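You operate a simulated robot arm through the tools that you are given. There is no shell and no other tool.

Carry out the task below with a simulated robot arm. There is one attempt and no reset: what you move stays moved.

JOB
Turn the cabinet's heater to LOW, switch it off, close the red lever and put up the OFF sign.
Fine: at the beige cabinet; LOW before the switch; the sign stands upright in the holder beside the cabinet. Set down upright: yellow sign.

Only the result counts: the job must be done as asked and must still hold three seconds after the hand-in. Knocking over, shifting, dropping, spilling or breaking anything else fails it.

ROBOT AND FRAMES
A 6-joint arm with a two-finger gripper, fixed in place. Base frame: the origin is on the floor under the middle of its stand, x ahead of it, y to its left, z up. Lengths are in cm, angles in rad, forces in N, time in s.
It reaches about 141.7 cm from its shoulder. Its first joint turns from -2.897 to 2.897 rad. Payload 3.43 kg.
The tool frame sits at the grasp point between the pads (the TCP): z along the fingers, y along the line on which they close. The tips reach 2 cm beyond it. The gripper opens to 19 cm; its body begins 24.8 cm behind the TCP.
Orientation is that of the tool frame in the base frame, as a unit quaternion [x, y, z, w]. With the fingers straight down and closing along the base's y, the tool's x points along the base's -x, its y along +y and its z along -z.

CONTROLS
- The arm moves only by the tool nudge_tool. Its argument "steps" is a list of rows, each a list of 3 entries, a list of its own where there are three numbers: the shift along the tool's x, y, z in cm, then the turn, a rotation vector about the tool's x, y, z in rad, then the gripper command, from -1 (shut) to 1 (fully open), values between in proportion. In form: [[[dx, dy, dz], [rx, ry, rz], fingers], ...]. A call has 1 to 20 rows; each row is the pose to reach, as a shift and turn from the pose commanded when the call began, along the tool's axes at that moment. Rows are played at 5 a second. More than 5 cm and 0.15 rad between two rows, or a gripper value outside its range, and nothing of the call is played. A pose out of reach is approached as far as the arm can. The call stops where the force on the tool passes 40 N (or 10 N more than at its start, if that is more) or the arm is blocked; 0.2 s more then pass. Each finger travels about 15.3 cm/s and halts on what it meets, pressing with about 30 N; the grip force reading is that of the motor and also rises with nothing between the fingers. The clock runs only during rows and for 0.2 s after the last one: add rows that repeat a pose to give the fingers time. It gives the time, the measured TCP pose, the force on the tool (base axes), the opening and the grip force at its end, in the units of the frame above (readings bear some noise), with the torque about the TCP (base axes, N m) and any sound that the robot's microphone picked up.
- Cameras (640 x 400 px; columns grow to the right, rows downward): "scene" is fixed at [22.12, -64.92, 184.34]; the picture's right is [0.58, -0.81, 0.00], its down [-0.40, -0.29, -0.87] and it looks along [0.71, 0.51, -0.49] (base axes); focal length 321 px, centre (320, 200). "wrist" rides on the gripper at [7, -0.8, -28.8] in the tool frame; the picture's right is [0.12, 0.99, 0.00], its down [-0.96, 0.11, -0.25] and it looks along [-0.25, 0.03, 0.97] (tool axes); focal length 261 px, centre (320, 200). There is no depth. A picture from a camera that has moved, and an enlarged one, comes with that camera's place and axes in the base frame and with its lens.
- capture(camera): a new picture of that camera. It takes no simulated time.
- raise_lower(by): moves the trunk up (or, below 0, down) by that many cm; the arm rides with it, the base frame stays. It gives what a move gives, with no picture.
- close_up(camera, box): a new picture of the part [left, top, right, bottom] of that camera's present view, enlarged. It takes no simulated time.
- sign_off(): hands the job in; it is judged then, once.

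Nothing tells you positions but the pictures and the camera data. Unless the task says otherwise, let go and move clear before handing in.

The tools are called after "Call:" as name(argument=value, ...) on one line, values as JSON. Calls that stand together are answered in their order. nudge_tool: Moves the arm, as the interface text tells. Its arguments: {"type":"object","properties":{"steps":{"type":"array","items":{"type":"array"}}},"required":["steps"]} The other tools are called the same way: raise_lower (by) moves the trunk up or down; capture (camera) takes a picture; close_up (camera, box) takes an enlarged picture of a part of a camera's view; sign_off () hands the job in.

At the start:

```text
clock: 0.0
tool_pos: [50.87, 4.45, 160.11]
tcp_rot: [0.0, 1.0, 0.001, 0.0]
ft_force: [0.1, -0.4, -0.4]
torque: [0.03, -0.01, -0.03]
grip_width: 19.01
grasp_force: 0.1
trunk travel left (down, up): [-35.0, 9.0]
```

scene: 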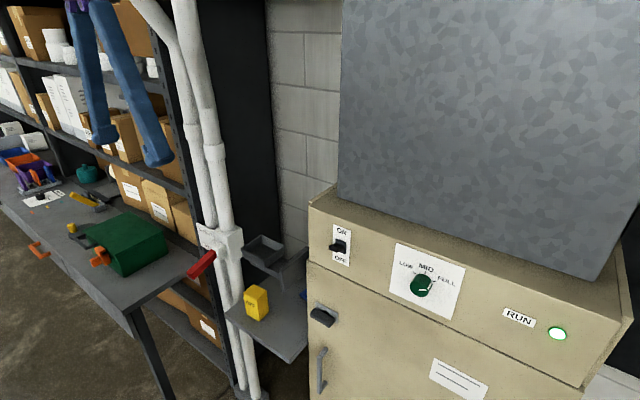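
wrist: 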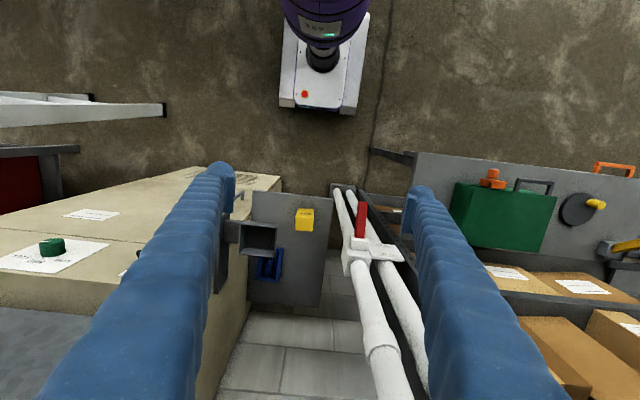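

I see a beige cabinet with an ON/OFF switch, a LOW/MID/FULL knob, and a RUN lamp. There is a red lever on the white pipes and a yellow block (the sign) on a small shelf beside a grey holder. I'll take enlarged pictures first.

Call:
close_up(camera="scene", box=[300, 200, 480, 312])

Call:
close_up(camera="scene", box=[170, 210, 340, 316])

Call:
close_up(camera="scene", box=[300, 180, 640, 392])

Call:
close_up(camera="wrist", box=[220, 160, 420, 285])

```text
3.56 times, centred on (390, 256) of scene
camera zoom: at [22.12, -64.92, 184.34], right [0.58, -0.81, 0.0], down [-0.4, -0.29, -0.87], along [0.71, 0.51, -0.49], focal length 1140 px, centre (71, 1)
```

zoom: 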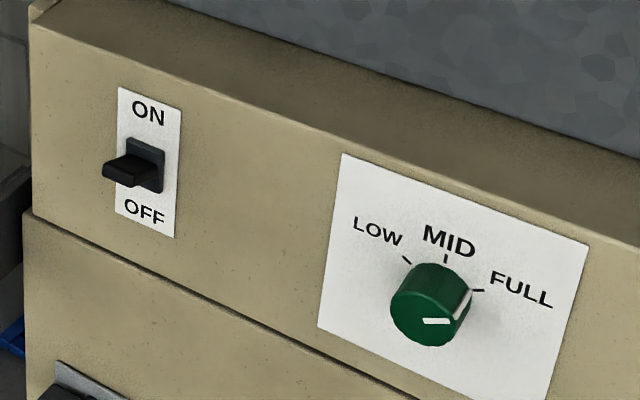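

```text
3.76 times, centred on (255, 263) of scene
camera zoom: at [22.12, -64.92, 184.34], right [0.58, -0.81, 0.0], down [-0.4, -0.29, -0.87], along [0.71, 0.51, -0.49], focal length 1207 px, centre (565, -37)
```

zoom: 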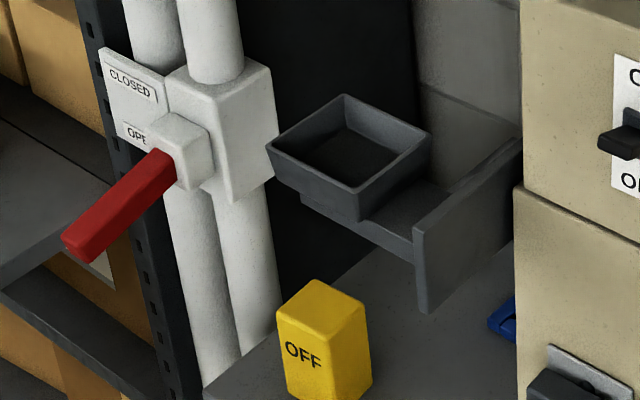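

```text
1.88 times, centred on (470, 286) of scene
camera zoom: at [22.12, -64.92, 184.34], right [0.58, -0.81, 0.0], down [-0.4, -0.29, -0.87], along [0.71, 0.51, -0.49], focal length 604 px, centre (38, 38)
```

zoom: 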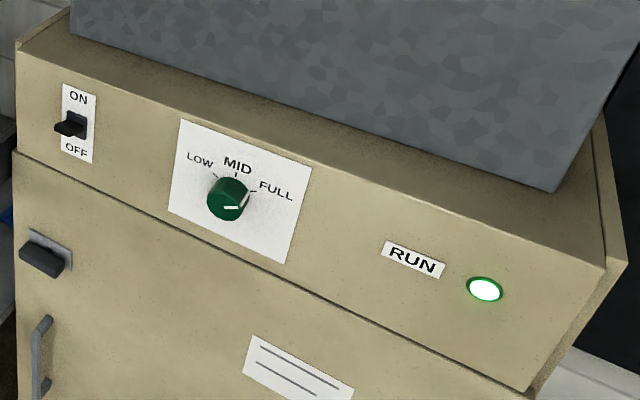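

```text
3.20 times, centred on (320, 222) of wrist
camera zoom: at [43.84, 3.5, 188.93], right [-0.12, 0.99, 0.0], down [0.96, 0.11, 0.25], along [0.25, 0.03, -0.97], focal length 834 px, centre (320, 128)
```

zoom: 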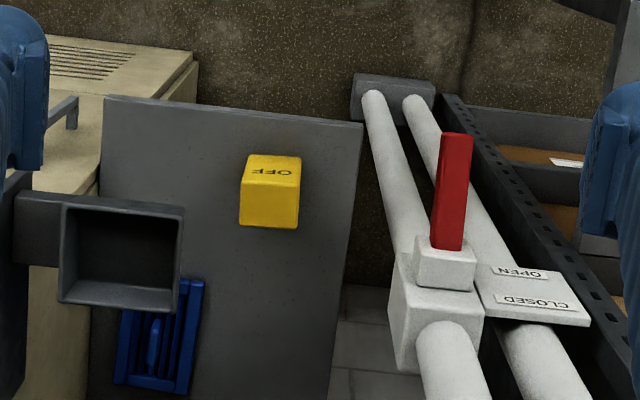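

The knob points at FULL, near (75, -53, 135). The switch sits near y=-32 at about the same height, the valve lever points outward at about (64, 20, 107), and the sign's top is near (76, 2, 101). I'll turn the tool to face the panel and move to the right for a better look.

Call:
nudge_tool(steps=[[[0, -4, 1.2], [0, -0.13, 0], 0], [[0, -8, 2.4], [0, -0.26, 0], 0], [[0, -12, 3.6], [0, -0.39, 0], 0], [[0, -16, 4.8], [0, -0.52, 0], 0], [[0, -20, 6], [0, -0.65, 0], 0], [[0, -24, 7.5], [0, -0.78, 0], 0], [[0, -28, 9], [0, -0.92, 0], 0], [[0, -32, 10.5], [0, -1.05, 0], 0], [[0, -36, 12], [0, -1.18, 0], 0], [[0, -40, 13.5], [0, -1.31, 0], 0], [[0, -44, 15], [0, -1.44, 0], 0], [[0, -48, 17], [0, -1.57, 0], 0]])

```text
clock: 1.1
tool_pos: [52.37, -0.64, 156.25]
tcp_rot: [-0.117, 0.952, 0.03, 0.28]
ft_force: [-0.8, 0.1, -0.4]
torque: [0.0, -0.03, -0.01]
grip_width: 9.48
grasp_force: 0.1
trunk travel left (down, up): [-35.0, 9.0]
stopped in row 5: the arm was blocked; the commanded pose is now the measured one
```

The arm stopped early with almost no force on the tool, which points to a joint limit or self-contact. I'll look before moving on.

Call:
capture(camera="scene")

Call:
capture(camera="wrist")

```text
taken
```

scene: 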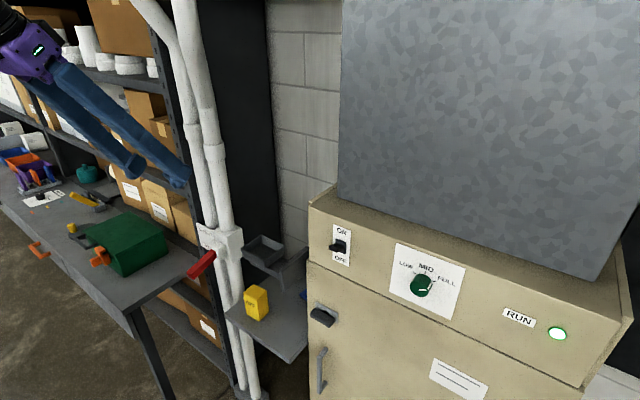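

```text
taken
camera wrist: at [31.76, -6.6, 176.58], right [-0.34, 0.94, -0.07], down [0.63, 0.28, 0.73], along [0.7, 0.2, -0.68], focal length 261 px, centre (320, 200)
```

wrist: 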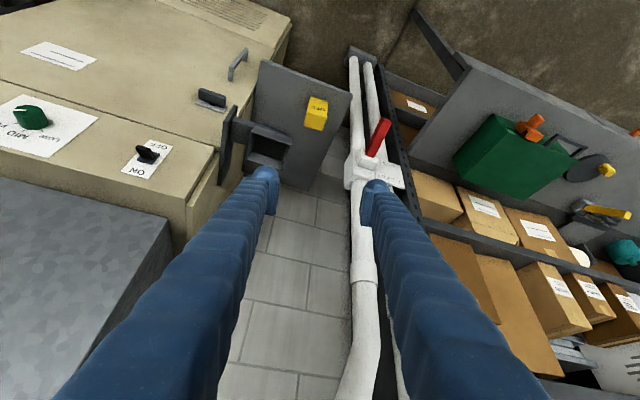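

The hand turned a little, but the base joint didn't follow toward -y. I'll try a slow, small move to -y with no turn to see what is blocking it.

Call:
nudge_tool(steps=[[[0.2, -0.97, -0.12], [0, 0, 0], 0], [[0.41, -1.94, -0.25], [0, 0, 0], 0], [[0.62, -2.91, -0.37], [0, 0, 0], 0], [[0.82, -3.88, -0.49], [0, 0, 0], 0], [[1.03, -4.85, -0.61], [0, 0, 0], 0], [[1.03, -4.85, -0.61], [0, 0, 0], 0]])

```text
clock: 2.3
tool_pos: [52.23, 2.22, 157.03]
tcp_rot: [-0.191, 0.939, 0.049, 0.282]
ft_force: [0.6, -0.4, 0.2]
torque: [0.0, -0.06, 0.0]
grip_width: 9.52
grasp_force: 0.0
trunk travel left (down, up): [-35.0, 9.0]
stopped in row 5: the arm was blocked; the commanded pose is now the measured one
```

The tool drifted to +y with no contact force, so this looks like a joint limit or singularity and not a collision. I'll test a small +y move and check how it responds.

Call:
nudge_tool(steps=[[[0, 1, 0], [0, 0, 0], 0], [[0, 2, 0], [0, 0, 0], 0], [[0, 2, 0], [0, 0, 0], 0]])

Call:
capture(camera="wrist")

```text
clock: 3.1
tool_pos: [51.76, 3.34, 156.53]
tcp_rot: [-0.183, 0.941, 0.048, 0.28]
ft_force: [0.7, -0.4, 0.2]
torque: [0.02, 0.0, 0.0]
grip_width: 9.5
grasp_force: 0.2
trunk travel left (down, up): [-35.0, 9.0]
```

```text
taken
camera wrist: at [31.95, -5.31, 176.71], right [-0.46, 0.88, -0.08], down [0.58, 0.37, 0.73], along [0.67, 0.29, -0.68], focal length 261 px, centre (320, 200)
```

wrist: 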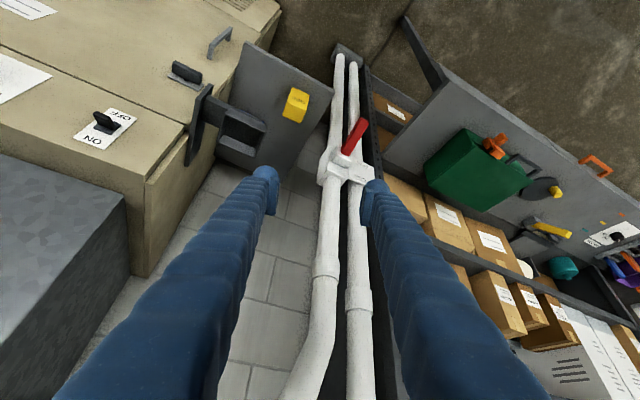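

The view shows nothing near the arm on this side. I'll bring the tool back to vertical and try a -y move in that posture.

Call:
nudge_tool(steps=[[[-0.3, 0.18, -0.64], [0.02, 0.114, 0.075], 0], [[-0.6, 0.36, -1.28], [0.039, 0.228, 0.149], 0], [[-0.9, 0.54, -1.92], [0.059, 0.343, 0.224], 0], [[-1.2, 0.72, -2.56], [0.078, 0.457, 0.298], 0], [[-1.51, 0.905, -3.2], [0.098, 0.571, 0.373], 0], [[-1.51, 0.905, -3.2], [0.098, 0.571, 0.373], 0], [[-1.51, 0.905, -3.2], [0.098, 0.571, 0.373], 0]])

```text
clock: 4.7
tool_pos: [51.2, 4.12, 159.95]
tcp_rot: [-0.001, 1.0, 0.0, 0.0]
ft_force: [0.9, -0.1, -0.3]
torque: [0.0, 0.15, -0.01]
grip_width: 9.53
grasp_force: 0.1
trunk travel left (down, up): [-35.0, 9.0]
```

It is back to vertical cleanly. Now I'll test a pure -y translation.

Call:
nudge_tool(steps=[[[0, -2, 0], [0, 0, 0], 0], [[0, -4, 0], [0, 0, 0], 0], [[0, -6, 0], [0, 0, 0], 0], [[0, -8, 0], [0, 0, 0], 0], [[0, -10, 0], [0, 0, 0], 0], [[0, -12, 0], [0, 0, 0], 0], [[0, -12, 0], [0, 0, 0], 0]])

```text
clock: 6.3
tool_pos: [50.9, -7.88, 160.21]
tcp_rot: [-0.002, 1.0, 0.0, 0.0]
ft_force: [-0.3, 0.2, 0.3]
torque: [-0.03, 0.0, 0.01]
grip_width: 9.5
grasp_force: 0.1
trunk travel left (down, up): [-35.0, 9.0]
```

Moving sideways works when the tool is vertical. I'll go over in front of the panel first and pitch up afterwards.

Call:
nudge_tool(steps=[[[0, -4, 0], [0, 0, 0], 0], [[0, -8, 0], [0, 0, 0], 0], [[0, -12, 0], [0, 0, 0], 0], [[0, -16, 0], [0, 0, 0], 0], [[0, -20, 0], [0, 0, 0], 0], [[0, -24, 0], [0, 0, 0], 0], [[0, -28, 0], [0, 0, 0], 0], [[0, -32, 0], [0, 0, 0], 0], [[0, -36, 0], [0, 0, 0], 0], [[0, -40, 0], [0, 0, 0], 0], [[0, -40, 0], [0, 0, 0], 0]])

Call:
capture(camera="wrist")

Call:
capture(camera="scene")

```text
clock: 8.7
tool_pos: [51.1, -47.95, 160.21]
tcp_rot: [-0.002, 1.0, -0.001, 0.001]
ft_force: [0.0, 0.8, 0.2]
torque: [-0.03, -0.06, -0.01]
grip_width: 9.48
grasp_force: 0.1
trunk travel left (down, up): [-35.0, 9.0]
```

```text
taken
camera wrist: at [43.99, -48.83, 188.88], right [-0.12, 0.99, 0.0], down [0.96, 0.12, 0.25], along [0.25, 0.03, -0.97], focal length 261 px, centre (320, 200)
```

wrist: 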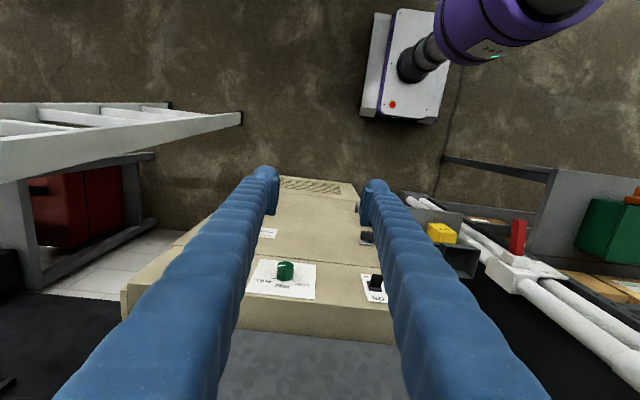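

```text
taken
```

scene: 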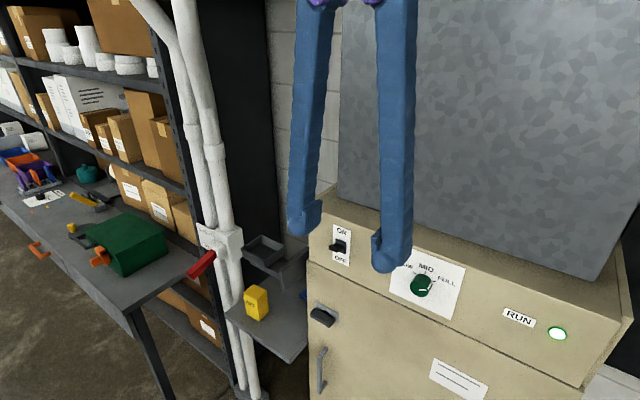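

The panel lies between the fingers, and the robot's shoulder appears to be around z≈100. I'll pitch the tool up in small steps here while lowering it slightly.

Call:
nudge_tool(steps=[[[0, 0, 0.5], [0, -0.1, 0], 0], [[0, 0, 1], [0, -0.2, 0], 0], [[0, 0, 1.5], [0, -0.3, 0], 0], [[0, 0, 2], [0, -0.4, 0], 0], [[0, 0, 2], [0, -0.4, 0], 0], [[0, 0, 2], [0, -0.4, 0], 0]])

```text
clock: 10.1
tool_pos: [51.17, -47.92, 158.3]
tcp_rot: [-0.002, 0.98, -0.001, 0.199]
ft_force: [-0.2, 0.0, -0.2]
torque: [-0.02, -0.01, 0.0]
grip_width: 9.49
grasp_force: 0.0
trunk travel left (down, up): [-35.0, 9.0]
```

Call:
nudge_tool(steps=[[[0.39, 0, 0.92], [0, -0.1, 0], 0], [[0.78, 0, 1.84], [0, -0.2, 0], 0], [[1.17, 0, 2.76], [0, -0.3, 0], 0], [[1.56, 0, 3.68], [0, -0.4, 0], 0], [[1.95, 0, 4.6], [0, -0.5, 0], 0], [[1.95, 0, 4.6], [0, -0.5, 0], 0], [[1.95, 0, 4.6], [0, -0.5, 0], 0]])

```text
clock: 11.7
tool_pos: [51.12, -47.88, 153.32]
tcp_rot: [-0.001, 0.9, 0.001, 0.436]
ft_force: [-0.8, 0.6, -0.5]
torque: [-0.01, -0.03, 0.01]
grip_width: 9.47
grasp_force: 0.0
trunk travel left (down, up): [-35.0, 9.0]
```

Call:
nudge_tool(steps=[[[1.25, 0, 1.0], [0, -0.1, 0], 0], [[2.5, 0, 2.0], [0, -0.2, 0], 0], [[3.75, 0, 3.0], [0, -0.3, 0], 0], [[5.0, 0, 4.0], [0, -0.4, 0], 0], [[6.25, 0, 5.0], [0, -0.5, 0], 0], [[7.5, 0, 6.0], [0, -0.6, 0], 0], [[8.5, 0, 6.8], [0, -0.67, 0], 0], [[8.5, 0, 6.8], [0, -0.67, 0], 0], [[8.5, 0, 6.8], [0, -0.67, 0], 0]])

Call:
capture(camera="wrist")

Call:
capture(camera="scene")

```text
clock: 13.7
tool_pos: [51.25, -47.7, 142.38]
tcp_rot: [-0.003, 0.707, 0.003, 0.708]
ft_force: [-0.2, 0.3, 0.9]
torque: [0.01, 0.05, -0.08]
grip_width: 9.48
grasp_force: 0.1
trunk travel left (down, up): [-35.0, 9.0]
```

```text
taken
camera wrist: at [22.44, -48.64, 135.16], right [0.0, 0.99, -0.12], down [-0.25, 0.12, 0.96], along [0.97, 0.03, 0.25], focal length 261 px, centre (320, 200)
```

wrist: 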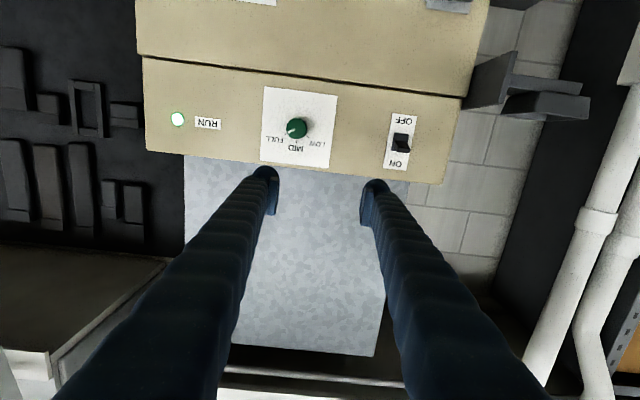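

```text
taken
```

scene: 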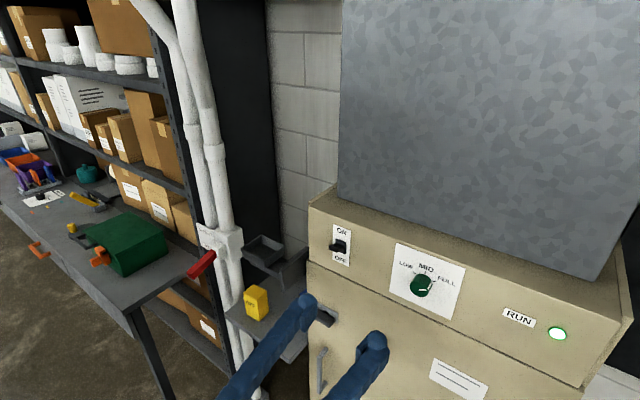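

The tool now faces the panel head-on, with the picture upside-down. I'll zoom in to measure.

Call:
close_up(camera="wrist", box=[250, 80, 430, 192])

Call:
close_up(camera="wrist", box=[130, 40, 500, 270])

```text
3.56 times, centred on (340, 136) of wrist
camera zoom: at [22.44, -48.64, 135.16], right [0.0, 0.99, -0.12], down [-0.25, 0.12, 0.96], along [0.97, 0.03, 0.25], focal length 927 px, centre (249, 428)
```

zoom: 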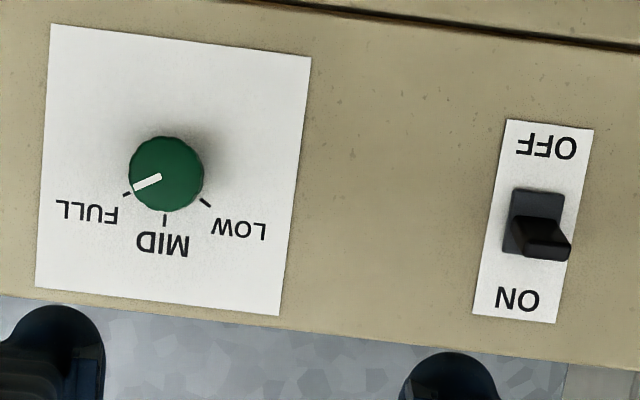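

```text
1.73 times, centred on (315, 155) of wrist
camera zoom: at [22.44, -48.64, 135.16], right [0.0, 0.99, -0.12], down [-0.25, 0.12, 0.96], along [0.97, 0.03, 0.25], focal length 451 px, centre (329, 278)
```

zoom: 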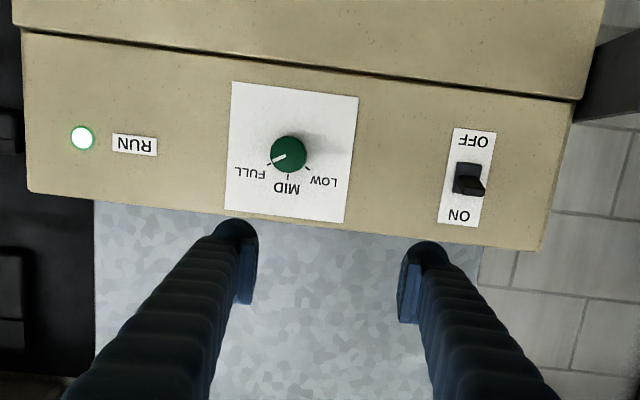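

The panel is vertical at about x≈76.2, and the knob axis is at about (y -53.05, z 135.2) with a diameter of about 4 cm. I'll move in front of the knob and check alignment before going in.

Call:
nudge_tool(steps=[[[1.8, -1.34, 2.7], [0, 0, 0], -0.2], [[3.55, -2.68, 5.4], [0, 0, 0], -0.2], [[5.3, -4.0, 8.1], [0, 0, 0], -0.2], [[7.1, -5.35, 10.75], [0, 0, 0], -0.2], [[7.1, -5.35, 10.75], [0, 0, 0], -0.2], [[7.1, -5.35, 10.75], [0, 0, 0], -0.2]])

Call:
capture(camera="wrist")

Call:
close_up(camera="scene", box=[300, 200, 520, 337])

```text
clock: 15.1
tool_pos: [62.06, -53.21, 135.09]
tcp_rot: [0.0, 0.707, 0.0, 0.707]
ft_force: [0.2, 0.7, 0.1]
torque: [-0.01, 0.0, -0.06]
grip_width: 7.6
grasp_force: 0.1
trunk travel left (down, up): [-35.0, 9.0]
```

```text
taken
camera wrist: at [33.25, -54.18, 128.02], right [0.0, 0.99, -0.12], down [-0.25, 0.12, 0.96], along [0.97, 0.03, 0.25], focal length 261 px, centre (320, 200)
```

wrist: 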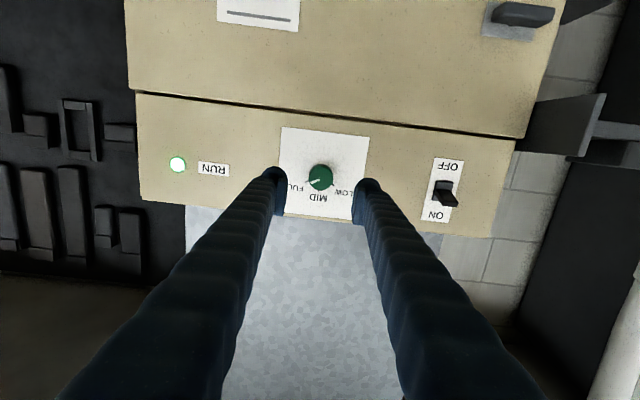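

```text
2.91 times, centred on (410, 268) of scene
camera zoom: at [22.12, -64.92, 184.34], right [0.58, -0.81, 0.0], down [-0.4, -0.29, -0.87], along [0.71, 0.51, -0.49], focal length 933 px, centre (58, 1)
```

zoom: 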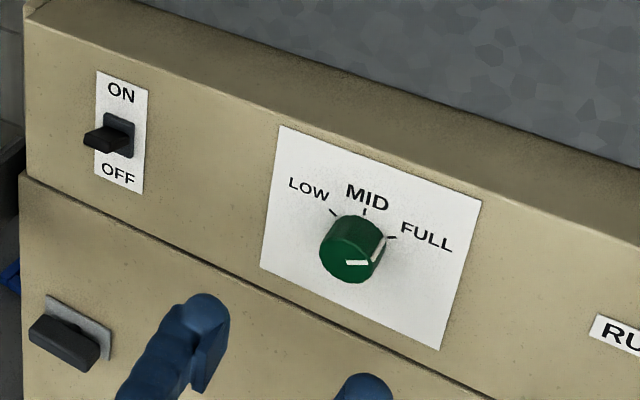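

Call:
close_up(camera="wrist", box=[240, 120, 400, 220])

```text
4.00 times, centred on (320, 170) of wrist
camera zoom: at [33.25, -54.18, 128.02], right [0.0, 0.99, -0.12], down [-0.25, 0.12, 0.96], along [0.97, 0.03, 0.25], focal length 1043 px, centre (320, 320)
```

zoom: 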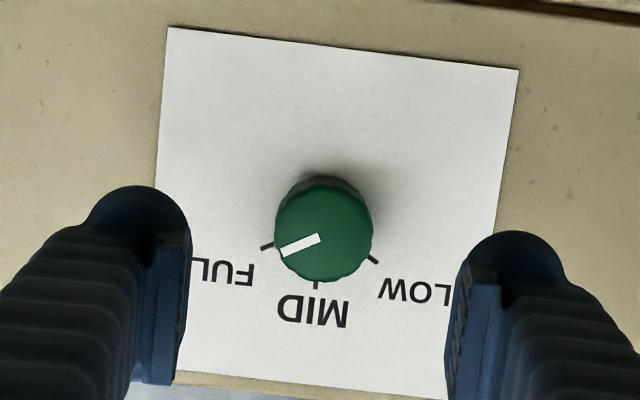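

The wrist views agree that the knob axis is at y≈-53.17, z≈134.9, with its face at x≈74.3. I'll lower by 0.2 cm and advance straight in.

Call:
nudge_tool(steps=[[[0.22, 0, 2.5], [0, 0, 0], -0.2], [[0.22, 0, 5], [0, 0, 0], -0.2], [[0.22, 0, 7.5], [0, 0, 0], -0.2], [[0.22, 0, 9.5], [0, 0, 0], -0.2], [[0.22, 0, 10.6], [0, 0, 0], -0.2], [[0.22, 0, 11.2], [0, 0, 0], -0.2], [[0.22, 0, 11.2], [0, 0, 0], -0.2]])

Call:
close_up(camera="wrist", box=[240, 140, 400, 240])

Call:
close_up(camera="scene", box=[300, 200, 520, 337])

```text
clock: 16.7
tool_pos: [73.16, -52.95, 134.98]
tcp_rot: [0.0, 0.707, 0.0, 0.707]
ft_force: [0.7, 0.1, -0.1]
torque: [0.01, 0.04, -0.06]
grip_width: 7.6
grasp_force: 0.0
trunk travel left (down, up): [-35.0, 9.0]
```

```text
4.00 times, centred on (320, 190) of wrist
camera zoom: at [44.45, -54.07, 127.83], right [0.0, 0.99, -0.12], down [-0.25, 0.12, 0.96], along [0.97, 0.03, 0.25], focal length 1043 px, centre (320, 240)
```

zoom: 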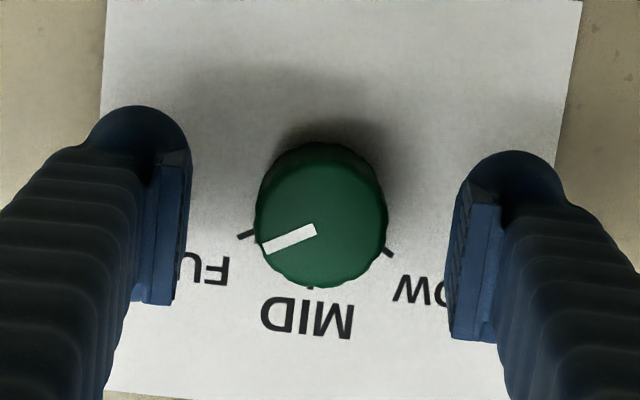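

```text
2.91 times, centred on (410, 268) of scene
camera zoom: at [22.12, -64.92, 184.34], right [0.58, -0.81, 0.0], down [-0.4, -0.29, -0.87], along [0.71, 0.51, -0.49], focal length 933 px, centre (58, 1)
```

zoom: 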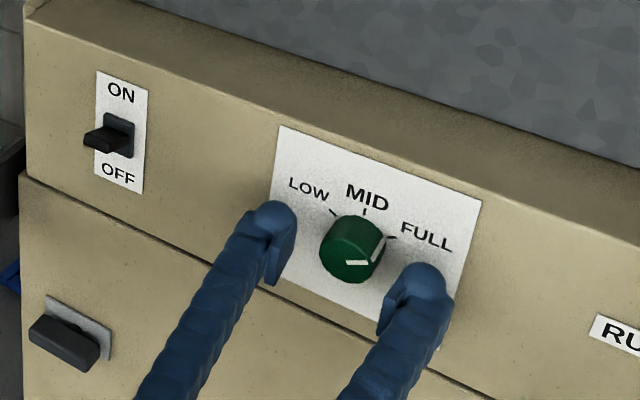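

Alignment is good, to within about 0.1 cm. I'll go 0.4 cm deeper and close on the knob.

Call:
nudge_tool(steps=[[[0.1, 0, 0.2], [0, 0, 0], -0.2], [[0.1, 0, 0.4], [0, 0, 0], -0.2], [[0.1, 0, 0.4], [0, 0, 0], -0.6], [[0.1, 0, 0.4], [0, 0, 0], -1], [[0.1, 0, 0.4], [0, 0, 0], -1], [[0.1, 0, 0.4], [0, 0, 0], -1]])

Call:
close_up(camera="wrist", box=[240, 140, 400, 240])

```text
clock: 18.1
tool_pos: [73.62, -53.08, 134.83]
tcp_rot: [-0.002, 0.707, 0.002, 0.707]
ft_force: [1.7, 2.5, 0.5]
torque: [0.0, -0.04, 0.0]
grip_width: 3.74
grasp_force: 45.5
trunk travel left (down, up): [-35.0, 9.0]
```

```text
4.00 times, centred on (320, 190) of wrist
camera zoom: at [44.89, -54.05, 127.7], right [0.0, 0.99, -0.12], down [-0.25, 0.12, 0.96], along [0.97, 0.03, 0.25], focal length 1043 px, centre (320, 240)
```

zoom: 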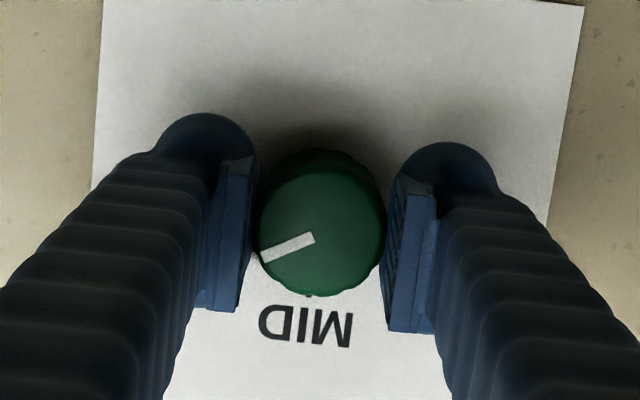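

The knob is held at 3.74 cm. FULL→LOW is a turn of about -130° about the tool axis, so I'll do the first half and check.

Call:
nudge_tool(steps=[[[0, 0, 0], [0, 0, -0.1], -1], [[0, 0, 0], [0, 0, -0.2], -1], [[0, 0, 0], [0, 0, -0.3], -1], [[0, 0, 0], [0, 0, -0.4], -1], [[0, 0, 0], [0, 0, -0.5], -1], [[0, 0, 0], [0, 0, -0.6], -1], [[0, 0, 0], [0, 0, -0.7], -1], [[0, 0, 0], [0, 0, -0.8], -1], [[0, 0, 0], [0, 0, -0.9], -1], [[0, 0, 0], [0, 0, -1.0], -1], [[0, 0, 0], [0, 0, -1.1], -1], [[0, 0, 0], [0, 0, -1.1], -1]])

Call:
capture(camera="wrist")

Call:
close_up(camera="scene", box=[300, 200, 520, 337])

```text
clock: 18.7
tool_pos: [73.64, -53.0, 134.92]
tcp_rot: [-0.067, 0.71, -0.049, 0.7]
ft_force: [-7.1, 6.4, -1.1]
torque: [0.0, -0.64, 0.79]
grip_width: 3.76
grasp_force: 45.3
out of reach, approached as far as the arm can: row 2, 3
trunk travel left (down, up): [-35.0, 9.0]
stopped in row 3: the force on the tool passed its limit at 55 N (the readings are from after the stop); the commanded pose is now the measured one
```

```text
taken
camera wrist: at [44.87, -55.74, 128.47], right [-0.02, 0.96, -0.28], down [-0.24, 0.27, 0.93], along [0.97, 0.09, 0.22], focal length 261 px, centre (320, 200)
```

wrist: 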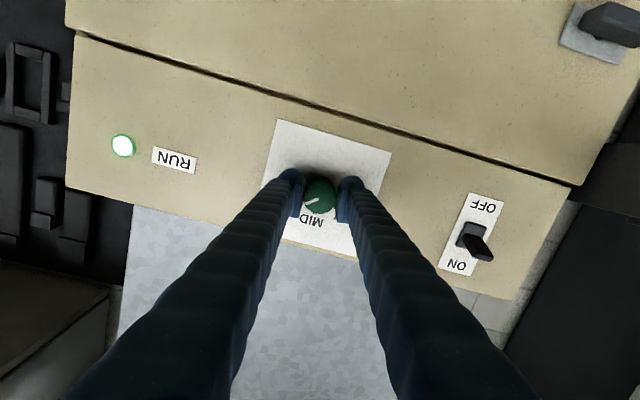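

```text
2.91 times, centred on (410, 268) of scene
camera zoom: at [22.12, -64.92, 184.34], right [0.58, -0.81, 0.0], down [-0.4, -0.29, -0.87], along [0.71, 0.51, -0.49], focal length 933 px, centre (58, 1)
```

zoom: 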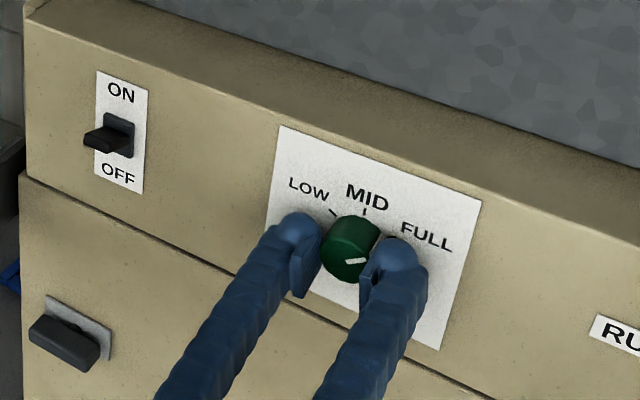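

The wrist roll hit its limit in that direction, and the knob barely moved. I'll release, back off, and roll the wrist about +2.6 rad so a full -130° turn is available.

Call:
nudge_tool(steps=[[[0, 0, 0], [0, 0, 0], -0.2], [[0, 0, 0], [0, 0, 0], -0.2], [[0, 0, 0], [0.01, -0.005, 0.08], -0.2], [[0, 0, -1.5], [0.026, -0.014, 0.164], -0.2], [[0, 0, -4], [0.026, -0.014, 0.164], -0.2], [[0, 0, -8], [0.026, -0.014, 0.164], -0.2], [[0, 0, -11], [0.026, -0.014, 0.164], -0.2], [[0, 0, -11], [0.026, -0.014, 0.164], -0.2]])

Call:
close_up(camera="wrist", box=[240, 120, 400, 220])

```text
clock: 20.5
tool_pos: [63.01, -53.74, 135.04]
tcp_rot: [0.003, 0.707, -0.002, 0.707]
ft_force: [-0.2, 0.0, -0.5]
torque: [0.01, 0.0, -0.01]
grip_width: 7.61
grasp_force: 0.1
trunk travel left (down, up): [-35.0, 9.0]
```

```text
4.00 times, centred on (320, 170) of wrist
camera zoom: at [34.18, -54.47, 127.87], right [0.01, 0.99, -0.12], down [-0.25, 0.12, 0.96], along [0.97, 0.02, 0.25], focal length 1043 px, centre (320, 320)
```

zoom: 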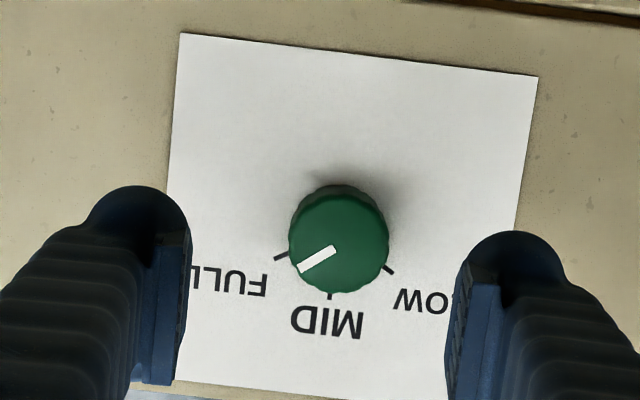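

The knob turned about 13° and stayed there. Now I'll roll the wrist +2.6 rad in free space.

Call:
nudge_tool(steps=[[[0, 0, 0], [0, 0, 0.13], -0.2], [[0, 0, 0], [0, 0, 0.26], -0.2], [[0, 0, 0], [0, 0, 0.39], -0.2], [[0, 0, 0], [0, 0, 0.52], -0.2], [[0, 0, 0], [0, 0, 0.65], -0.2], [[0, 0, 0], [0, 0, 0.78], -0.2], [[0, 0, 0], [0, 0, 0.91], -0.2], [[0, 0, 0], [0, 0, 1.04], -0.2], [[0, 0, 0], [0, 0, 1.17], -0.2], [[0, 0, 0], [0, 0, 1.3], -0.2], [[0, 0, 0], [0, 0, 1.43], -0.2], [[0, 0, 0], [0, 0, 1.56], -0.2], [[0, 0, 0], [0, 0, 1.69], -0.2], [[0, 0, 0], [0, 0, 1.82], -0.2], [[0, 0, 0], [0, 0, 1.95], -0.2], [[0, 0, 0], [0, 0, 2.08], -0.2], [[0, 0, 0], [0, 0, 2.21], -0.2], [[0, 0, 0], [0, 0, 2.34], -0.2], [[0, 0, 0], [0, 0, 2.47], -0.2], [[0, 0, 0], [0, 0, 2.6], -0.2]])

Call:
capture(camera="wrist")

```text
clock: 24.7
tool_pos: [62.73, -53.52, 135.13]
tcp_rot: [0.682, 0.188, 0.681, 0.191]
ft_force: [0.0, 0.8, -0.9]
torque: [0.01, -0.02, 0.0]
grip_width: 7.61
grasp_force: 0.0
trunk travel left (down, up): [-35.0, 9.0]
```

```text
taken
camera wrist: at [34.01, -49.06, 140.61], right [0.0, -0.79, 0.61], down [-0.25, -0.59, -0.77], along [0.97, -0.16, -0.2], focal length 261 px, centre (320, 200)
```

wrist: 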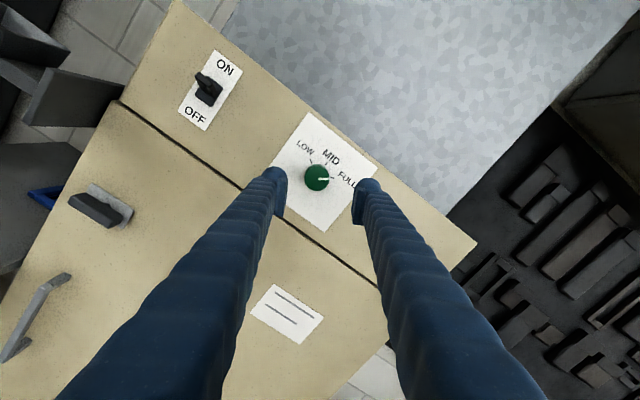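

Call:
close_up(camera="wrist", box=[240, 120, 400, 220])

```text
4.00 times, centred on (320, 170) of wrist
camera zoom: at [34.01, -49.06, 140.61], right [0.0, -0.79, 0.61], down [-0.25, -0.59, -0.77], along [0.97, -0.16, -0.2], focal length 1043 px, centre (320, 320)
```

zoom: 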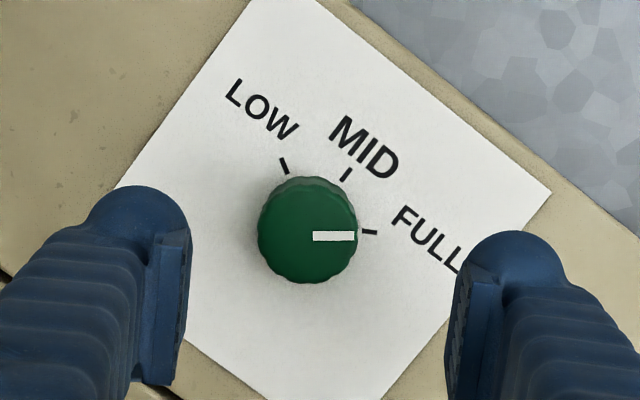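

In this view LOW, MID and FULL are 60° apart, and the pointer is about 8° short of FULL. Getting to LOW takes about 112°. I'll shift 0.43 cm to centre and go in again.

Call:
nudge_tool(steps=[[[0.06, -0.43, 2.5], [0, 0, 0], -0.2], [[0.06, -0.43, 5], [0, 0, 0], -0.2], [[0.06, -0.43, 7.5], [0, 0, 0], -0.2], [[0.06, -0.43, 9.5], [0, 0, 0], -0.2], [[0.06, -0.43, 10.3], [0, 0, 0], -0.2], [[0.06, -0.43, 10.3], [0, 0, 0], -0.2]])

Call:
close_up(camera="wrist", box=[240, 140, 400, 240])

```text
clock: 26.1
tool_pos: [72.95, -53.19, 134.63]
tcp_rot: [0.682, 0.188, 0.68, 0.192]
ft_force: [0.1, -0.7, 0.3]
torque: [0.03, -0.02, -0.03]
grip_width: 7.6
grasp_force: 0.1
trunk travel left (down, up): [-35.0, 9.0]
```

```text
4.00 times, centred on (320, 190) of wrist
camera zoom: at [44.26, -48.75, 140.25], right [0.0, -0.79, 0.61], down [-0.25, -0.59, -0.76], along [0.97, -0.16, -0.2], focal length 1043 px, centre (320, 240)
```

zoom: 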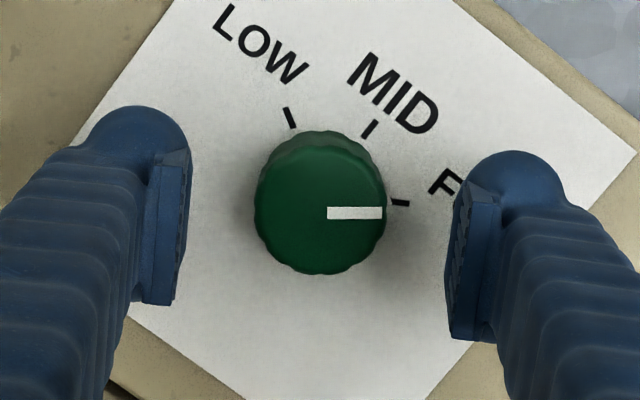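

Call:
nudge_tool(steps=[[[0.15, 0, 0.3], [0, 0, 0], -0.2], [[0.2, 0, 0.6], [0, 0, 0], -0.2], [[0.2, 0, 0.6], [0, 0, 0], -0.6], [[0.2, 0, 0.6], [0, 0, 0], -1], [[0.2, 0, 0.6], [0, 0, 0], -1], [[0.2, 0, 0.6], [0, 0, 0], -1]])

```text
clock: 27.5
tool_pos: [73.63, -53.08, 134.97]
tcp_rot: [0.682, 0.187, 0.681, 0.191]
ft_force: [2.1, -3.2, 2.4]
torque: [-0.02, -0.03, -0.01]
grip_width: 3.76
grasp_force: 45.2
trunk travel left (down, up): [-35.0, 9.0]
```

The knob is gripped again. I'll turn it -1.0 rad first and check the pointer.

Call:
nudge_tool(steps=[[[0, 0, 0], [0, 0, -0.1], -1], [[0, 0, 0], [0, 0, -0.2], -1], [[0, 0, 0], [0, 0, -0.3], -1], [[0, 0, 0], [0, 0, -0.4], -1], [[0, 0, 0], [0, 0, -0.5], -1], [[0, 0, 0], [0, 0, -0.6], -1], [[0, 0, 0], [0, 0, -0.7], -1], [[0, 0, 0], [0, 0, -0.8], -1], [[0, 0, 0], [0, 0, -0.9], -1], [[0, 0, 0], [0, 0, -1.0], -1], [[0, 0, 0], [0, 0, -1.0], -1]])

Call:
close_up(camera="wrist", box=[240, 140, 400, 240])

```text
clock: 29.9
tool_pos: [73.77, -53.08, 134.97]
tcp_rot: [0.509, 0.491, 0.505, 0.495]
ft_force: [0.9, -9.8, 1.3]
torque: [0.02, 0.03, -0.15]
grip_width: 3.76
grasp_force: 45.1
trunk travel left (down, up): [-35.0, 9.0]
```

```text
4.00 times, centred on (320, 190) of wrist
camera zoom: at [44.94, -45.94, 134.25], right [0.0, 0.09, 1.0], down [-0.25, -0.96, 0.09], along [0.97, -0.25, 0.02], focal length 1043 px, centre (320, 240)
```

zoom: 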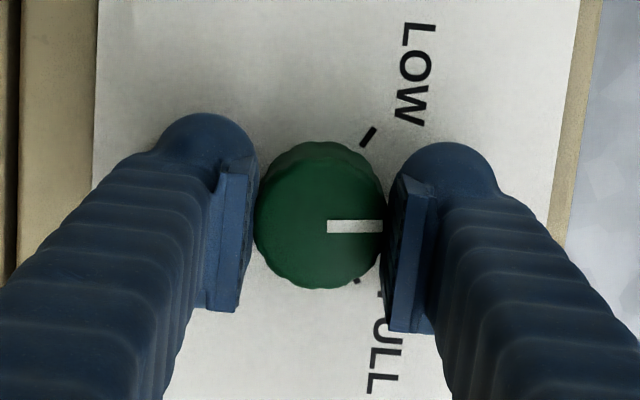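

The knob turns with the hand. About 0.95 rad remains to LOW.

Call:
nudge_tool(steps=[[[0, 0, 0], [0, 0, -0.1], -1], [[0, 0, 0], [0, 0, -0.2], -1], [[0, 0, 0], [0, 0, -0.3], -1], [[0, 0, 0], [0, 0, -0.4], -1], [[0, 0, 0], [0, 0, -0.5], -1], [[0, 0, 0], [0, 0, -0.6], -1], [[0, 0, 0], [0, 0, -0.7], -1], [[0, 0, 0], [0, 0, -0.8], -1], [[0, 0, 0], [0, 0, -0.88], -1], [[0, 0, 0], [0, 0, -0.94], -1], [[0, 0, 0], [0, 0, -0.94], -1]])

Call:
close_up(camera="wrist", box=[240, 140, 400, 240])

Call:
close_up(camera="scene", box=[300, 200, 520, 337])

```text
clock: 32.3
tool_pos: [73.66, -53.08, 135.06]
tcp_rot: [0.229, 0.668, 0.228, 0.67]
ft_force: [3.2, -9.6, 11.6]
torque: [-0.02, -0.11, -0.04]
grip_width: 3.8
grasp_force: 45.2
trunk travel left (down, up): [-35.0, 9.0]
```

```text
4.00 times, centred on (320, 190) of wrist
camera zoom: at [44.92, -49.34, 128.85], right [0.0, 0.86, 0.51], down [-0.25, -0.5, 0.83], along [0.97, -0.13, 0.21], focal length 1043 px, centre (320, 240)
```

zoom: 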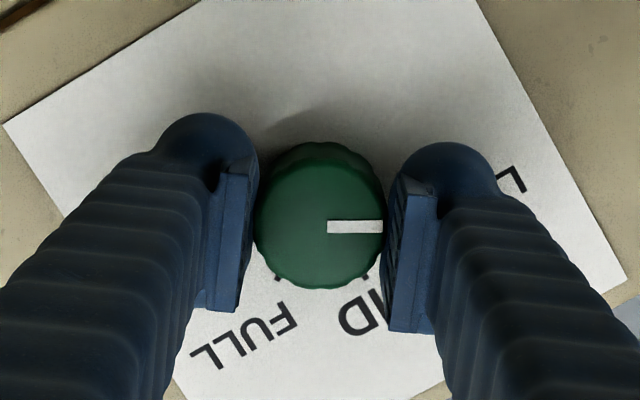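

```text
2.91 times, centred on (410, 268) of scene
camera zoom: at [22.12, -64.92, 184.34], right [0.58, -0.81, 0.0], down [-0.4, -0.29, -0.87], along [0.71, 0.51, -0.49], focal length 933 px, centre (58, 1)
```

zoom: 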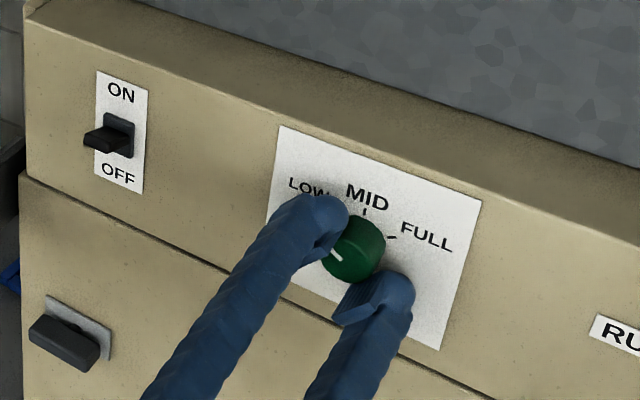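

The pointer now sits about 59-60° from vertical, which is LOW. I'll release, back off and verify.

Call:
nudge_tool(steps=[[[0, 0, 0], [0, 0, 0], -0.2], [[0, 0, 0], [0, 0, 0], -0.2], [[0, 0, -1.5], [0, 0, 0], -0.2], [[0, 0, -4], [0, 0, 0], -0.2], [[0, 0, -8], [0, 0, 0], -0.2], [[0, 0, -11], [0, 0, 0], -0.2], [[0, 0, -11], [0, 0, 0], -0.2]])

Call:
close_up(camera="wrist", box=[240, 120, 400, 220])

Call:
close_up(camera="scene", box=[300, 200, 520, 337])

```text
clock: 33.9
tool_pos: [62.89, -52.9, 135.15]
tcp_rot: [0.23, 0.669, 0.227, 0.67]
ft_force: [1.0, -0.2, -0.4]
torque: [0.03, -0.01, 0.0]
grip_width: 7.6
grasp_force: 0.1
trunk travel left (down, up): [-35.0, 9.0]
```

```text
4.00 times, centred on (320, 170) of wrist
camera zoom: at [34.13, -49.21, 129.01], right [0.0, 0.86, 0.51], down [-0.25, -0.5, 0.83], along [0.97, -0.13, 0.21], focal length 1043 px, centre (320, 320)
```

zoom: 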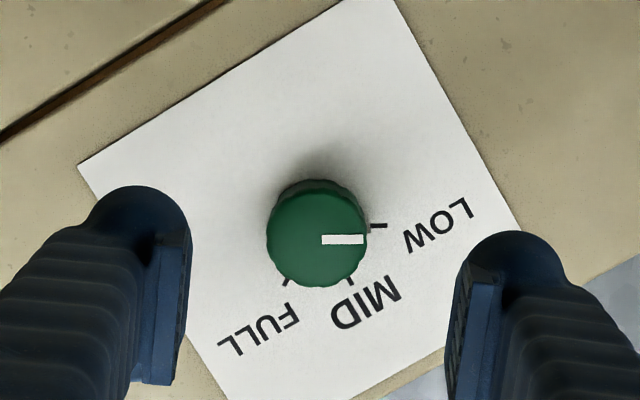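

```text
2.91 times, centred on (410, 268) of scene
camera zoom: at [22.12, -64.92, 184.34], right [0.58, -0.81, 0.0], down [-0.4, -0.29, -0.87], along [0.71, 0.51, -0.49], focal length 933 px, centre (58, 1)
```

zoom: 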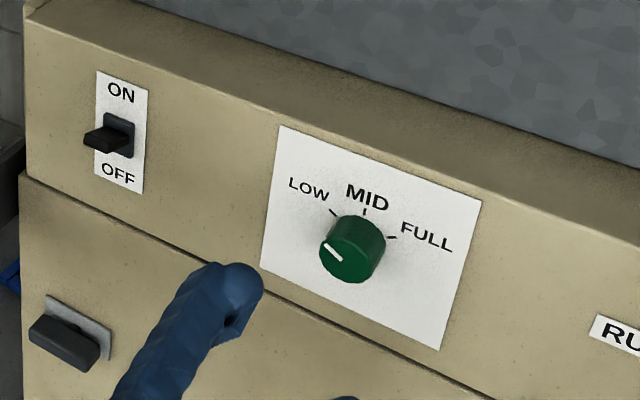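

Call:
close_up(camera="scene", box=[392, 255, 456, 295])

Call:
close_up(camera="wrist", box=[290, 155, 354, 195])

```text
10.00 times, centred on (424, 275) of scene
camera zoom: at [22.12, -64.92, 184.34], right [0.58, -0.81, 0.0], down [-0.4, -0.29, -0.87], along [0.71, 0.51, -0.49], focal length 3207 px, centre (-720, -550)
```

zoom: 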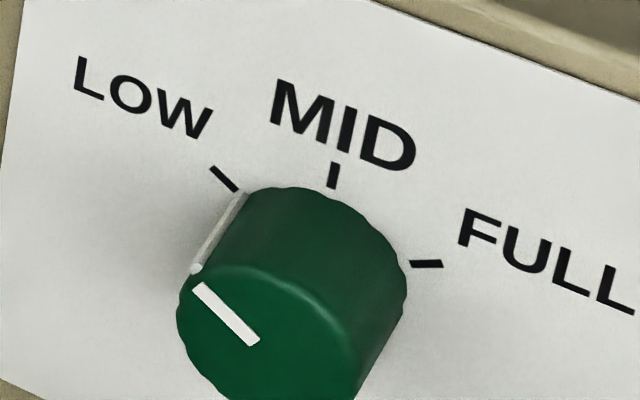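

```text
10.00 times, centred on (322, 175) of wrist
camera zoom: at [34.13, -49.21, 129.01], right [0.0, 0.86, 0.51], down [-0.25, -0.5, 0.83], along [0.97, -0.13, 0.21], focal length 2606 px, centre (300, 450)
```

zoom: 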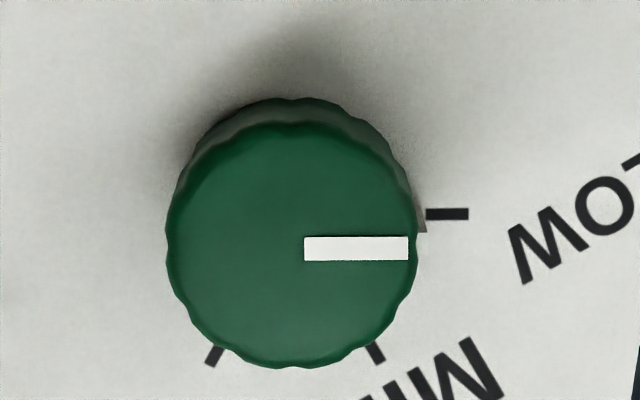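

The pointer is parallel to the LOW tick, so LOW is set. Next is the switch at about (y -32.4, z 135). I'll close the fingers, level the roll and stop in front of and above it.

Call:
nudge_tool(steps=[[[1.38, 3.25, -0.5], [0, 0, -0.103], -0.5], [[2.76, 6.5, -1], [0, 0, -0.207], -1], [[4.13, 9.76, -1.5], [0, 0, -0.31], -1], [[5.5, 13.0, -2], [0, 0, -0.413], -1], [[6.9, 16.26, -2.5], [0, 0, -0.517], -1], [[8.27, 19.52, -2.9], [0, 0, -0.62], -1], [[8.27, 19.52, -2.9], [0, 0, -0.62], -1], [[8.27, 19.52, -2.9], [0, 0, -0.62], -1]])

Call:
capture(camera="wrist")

Call:
close_up(camera="scene", box=[270, 190, 430, 290])

```text
clock: 35.7
tool_pos: [61.43, -35.55, 142.95]
tcp_rot: [0.017, 0.709, 0.014, 0.705]
ft_force: [-0.5, -1.0, -0.5]
torque: [0.01, -0.02, 0.11]
grip_width: 0.0
grasp_force: 30.0
out of reach, approached as far as the arm can: row 5, 6, 7, 8
trunk travel left (down, up): [-35.0, 9.0]
```

```text
taken
camera wrist: at [32.6, -36.07, 135.96], right [0.0, 1.0, -0.08], down [-0.24, 0.07, 0.97], along [0.97, 0.02, 0.24], focal length 261 px, centre (320, 200)
```

wrist: 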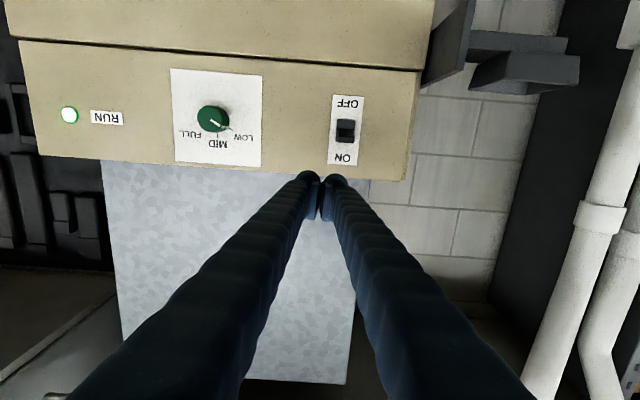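

```text
4.00 times, centred on (350, 240) of scene
camera zoom: at [22.12, -64.92, 184.34], right [0.58, -0.81, 0.0], down [-0.4, -0.29, -0.87], along [0.71, 0.51, -0.49], focal length 1283 px, centre (200, 40)
```

zoom: 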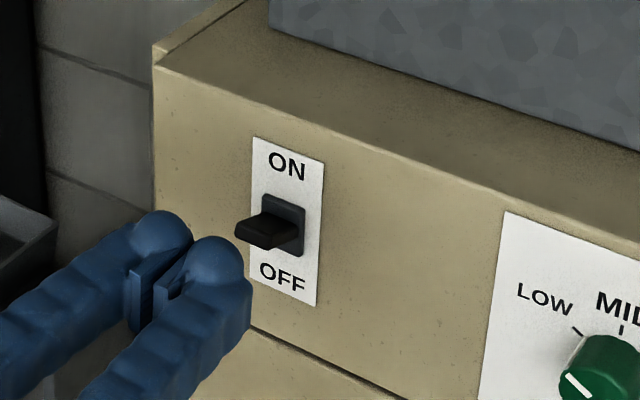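

With the tool level this close to the base, the arm can't fold enough. Lowering the trunk by 20 cm puts the wrist farther from the shoulder, and the path down in front of the door is clear.

Call:
raise_lower(by=-15)

Call:
capture(camera="wrist")

```text
clock: 37.5
tool_pos: [61.43, -35.42, 127.99]
tcp_rot: [0.017, 0.709, 0.014, 0.705]
ft_force: [-0.6, 0.5, -0.8]
torque: [-0.01, 0.04, -0.03]
grip_width: 0.0
grasp_force: 29.9
trunk travel left (down, up): [-20.0, 24.0]
```

```text
taken
camera wrist: at [32.66, -35.99, 120.98], right [0.0, 1.0, -0.08], down [-0.24, 0.07, 0.97], along [0.97, 0.02, 0.24], focal length 261 px, centre (320, 200)
```

wrist: 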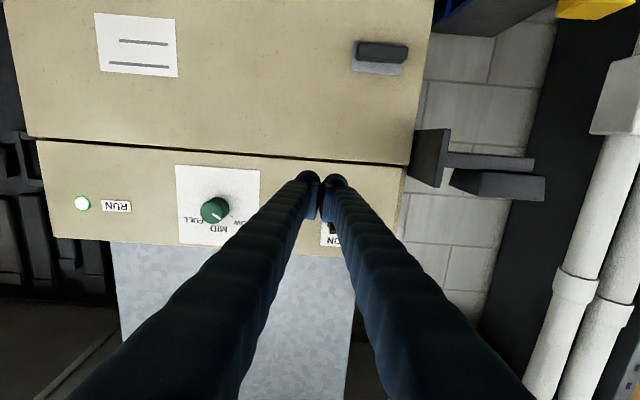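

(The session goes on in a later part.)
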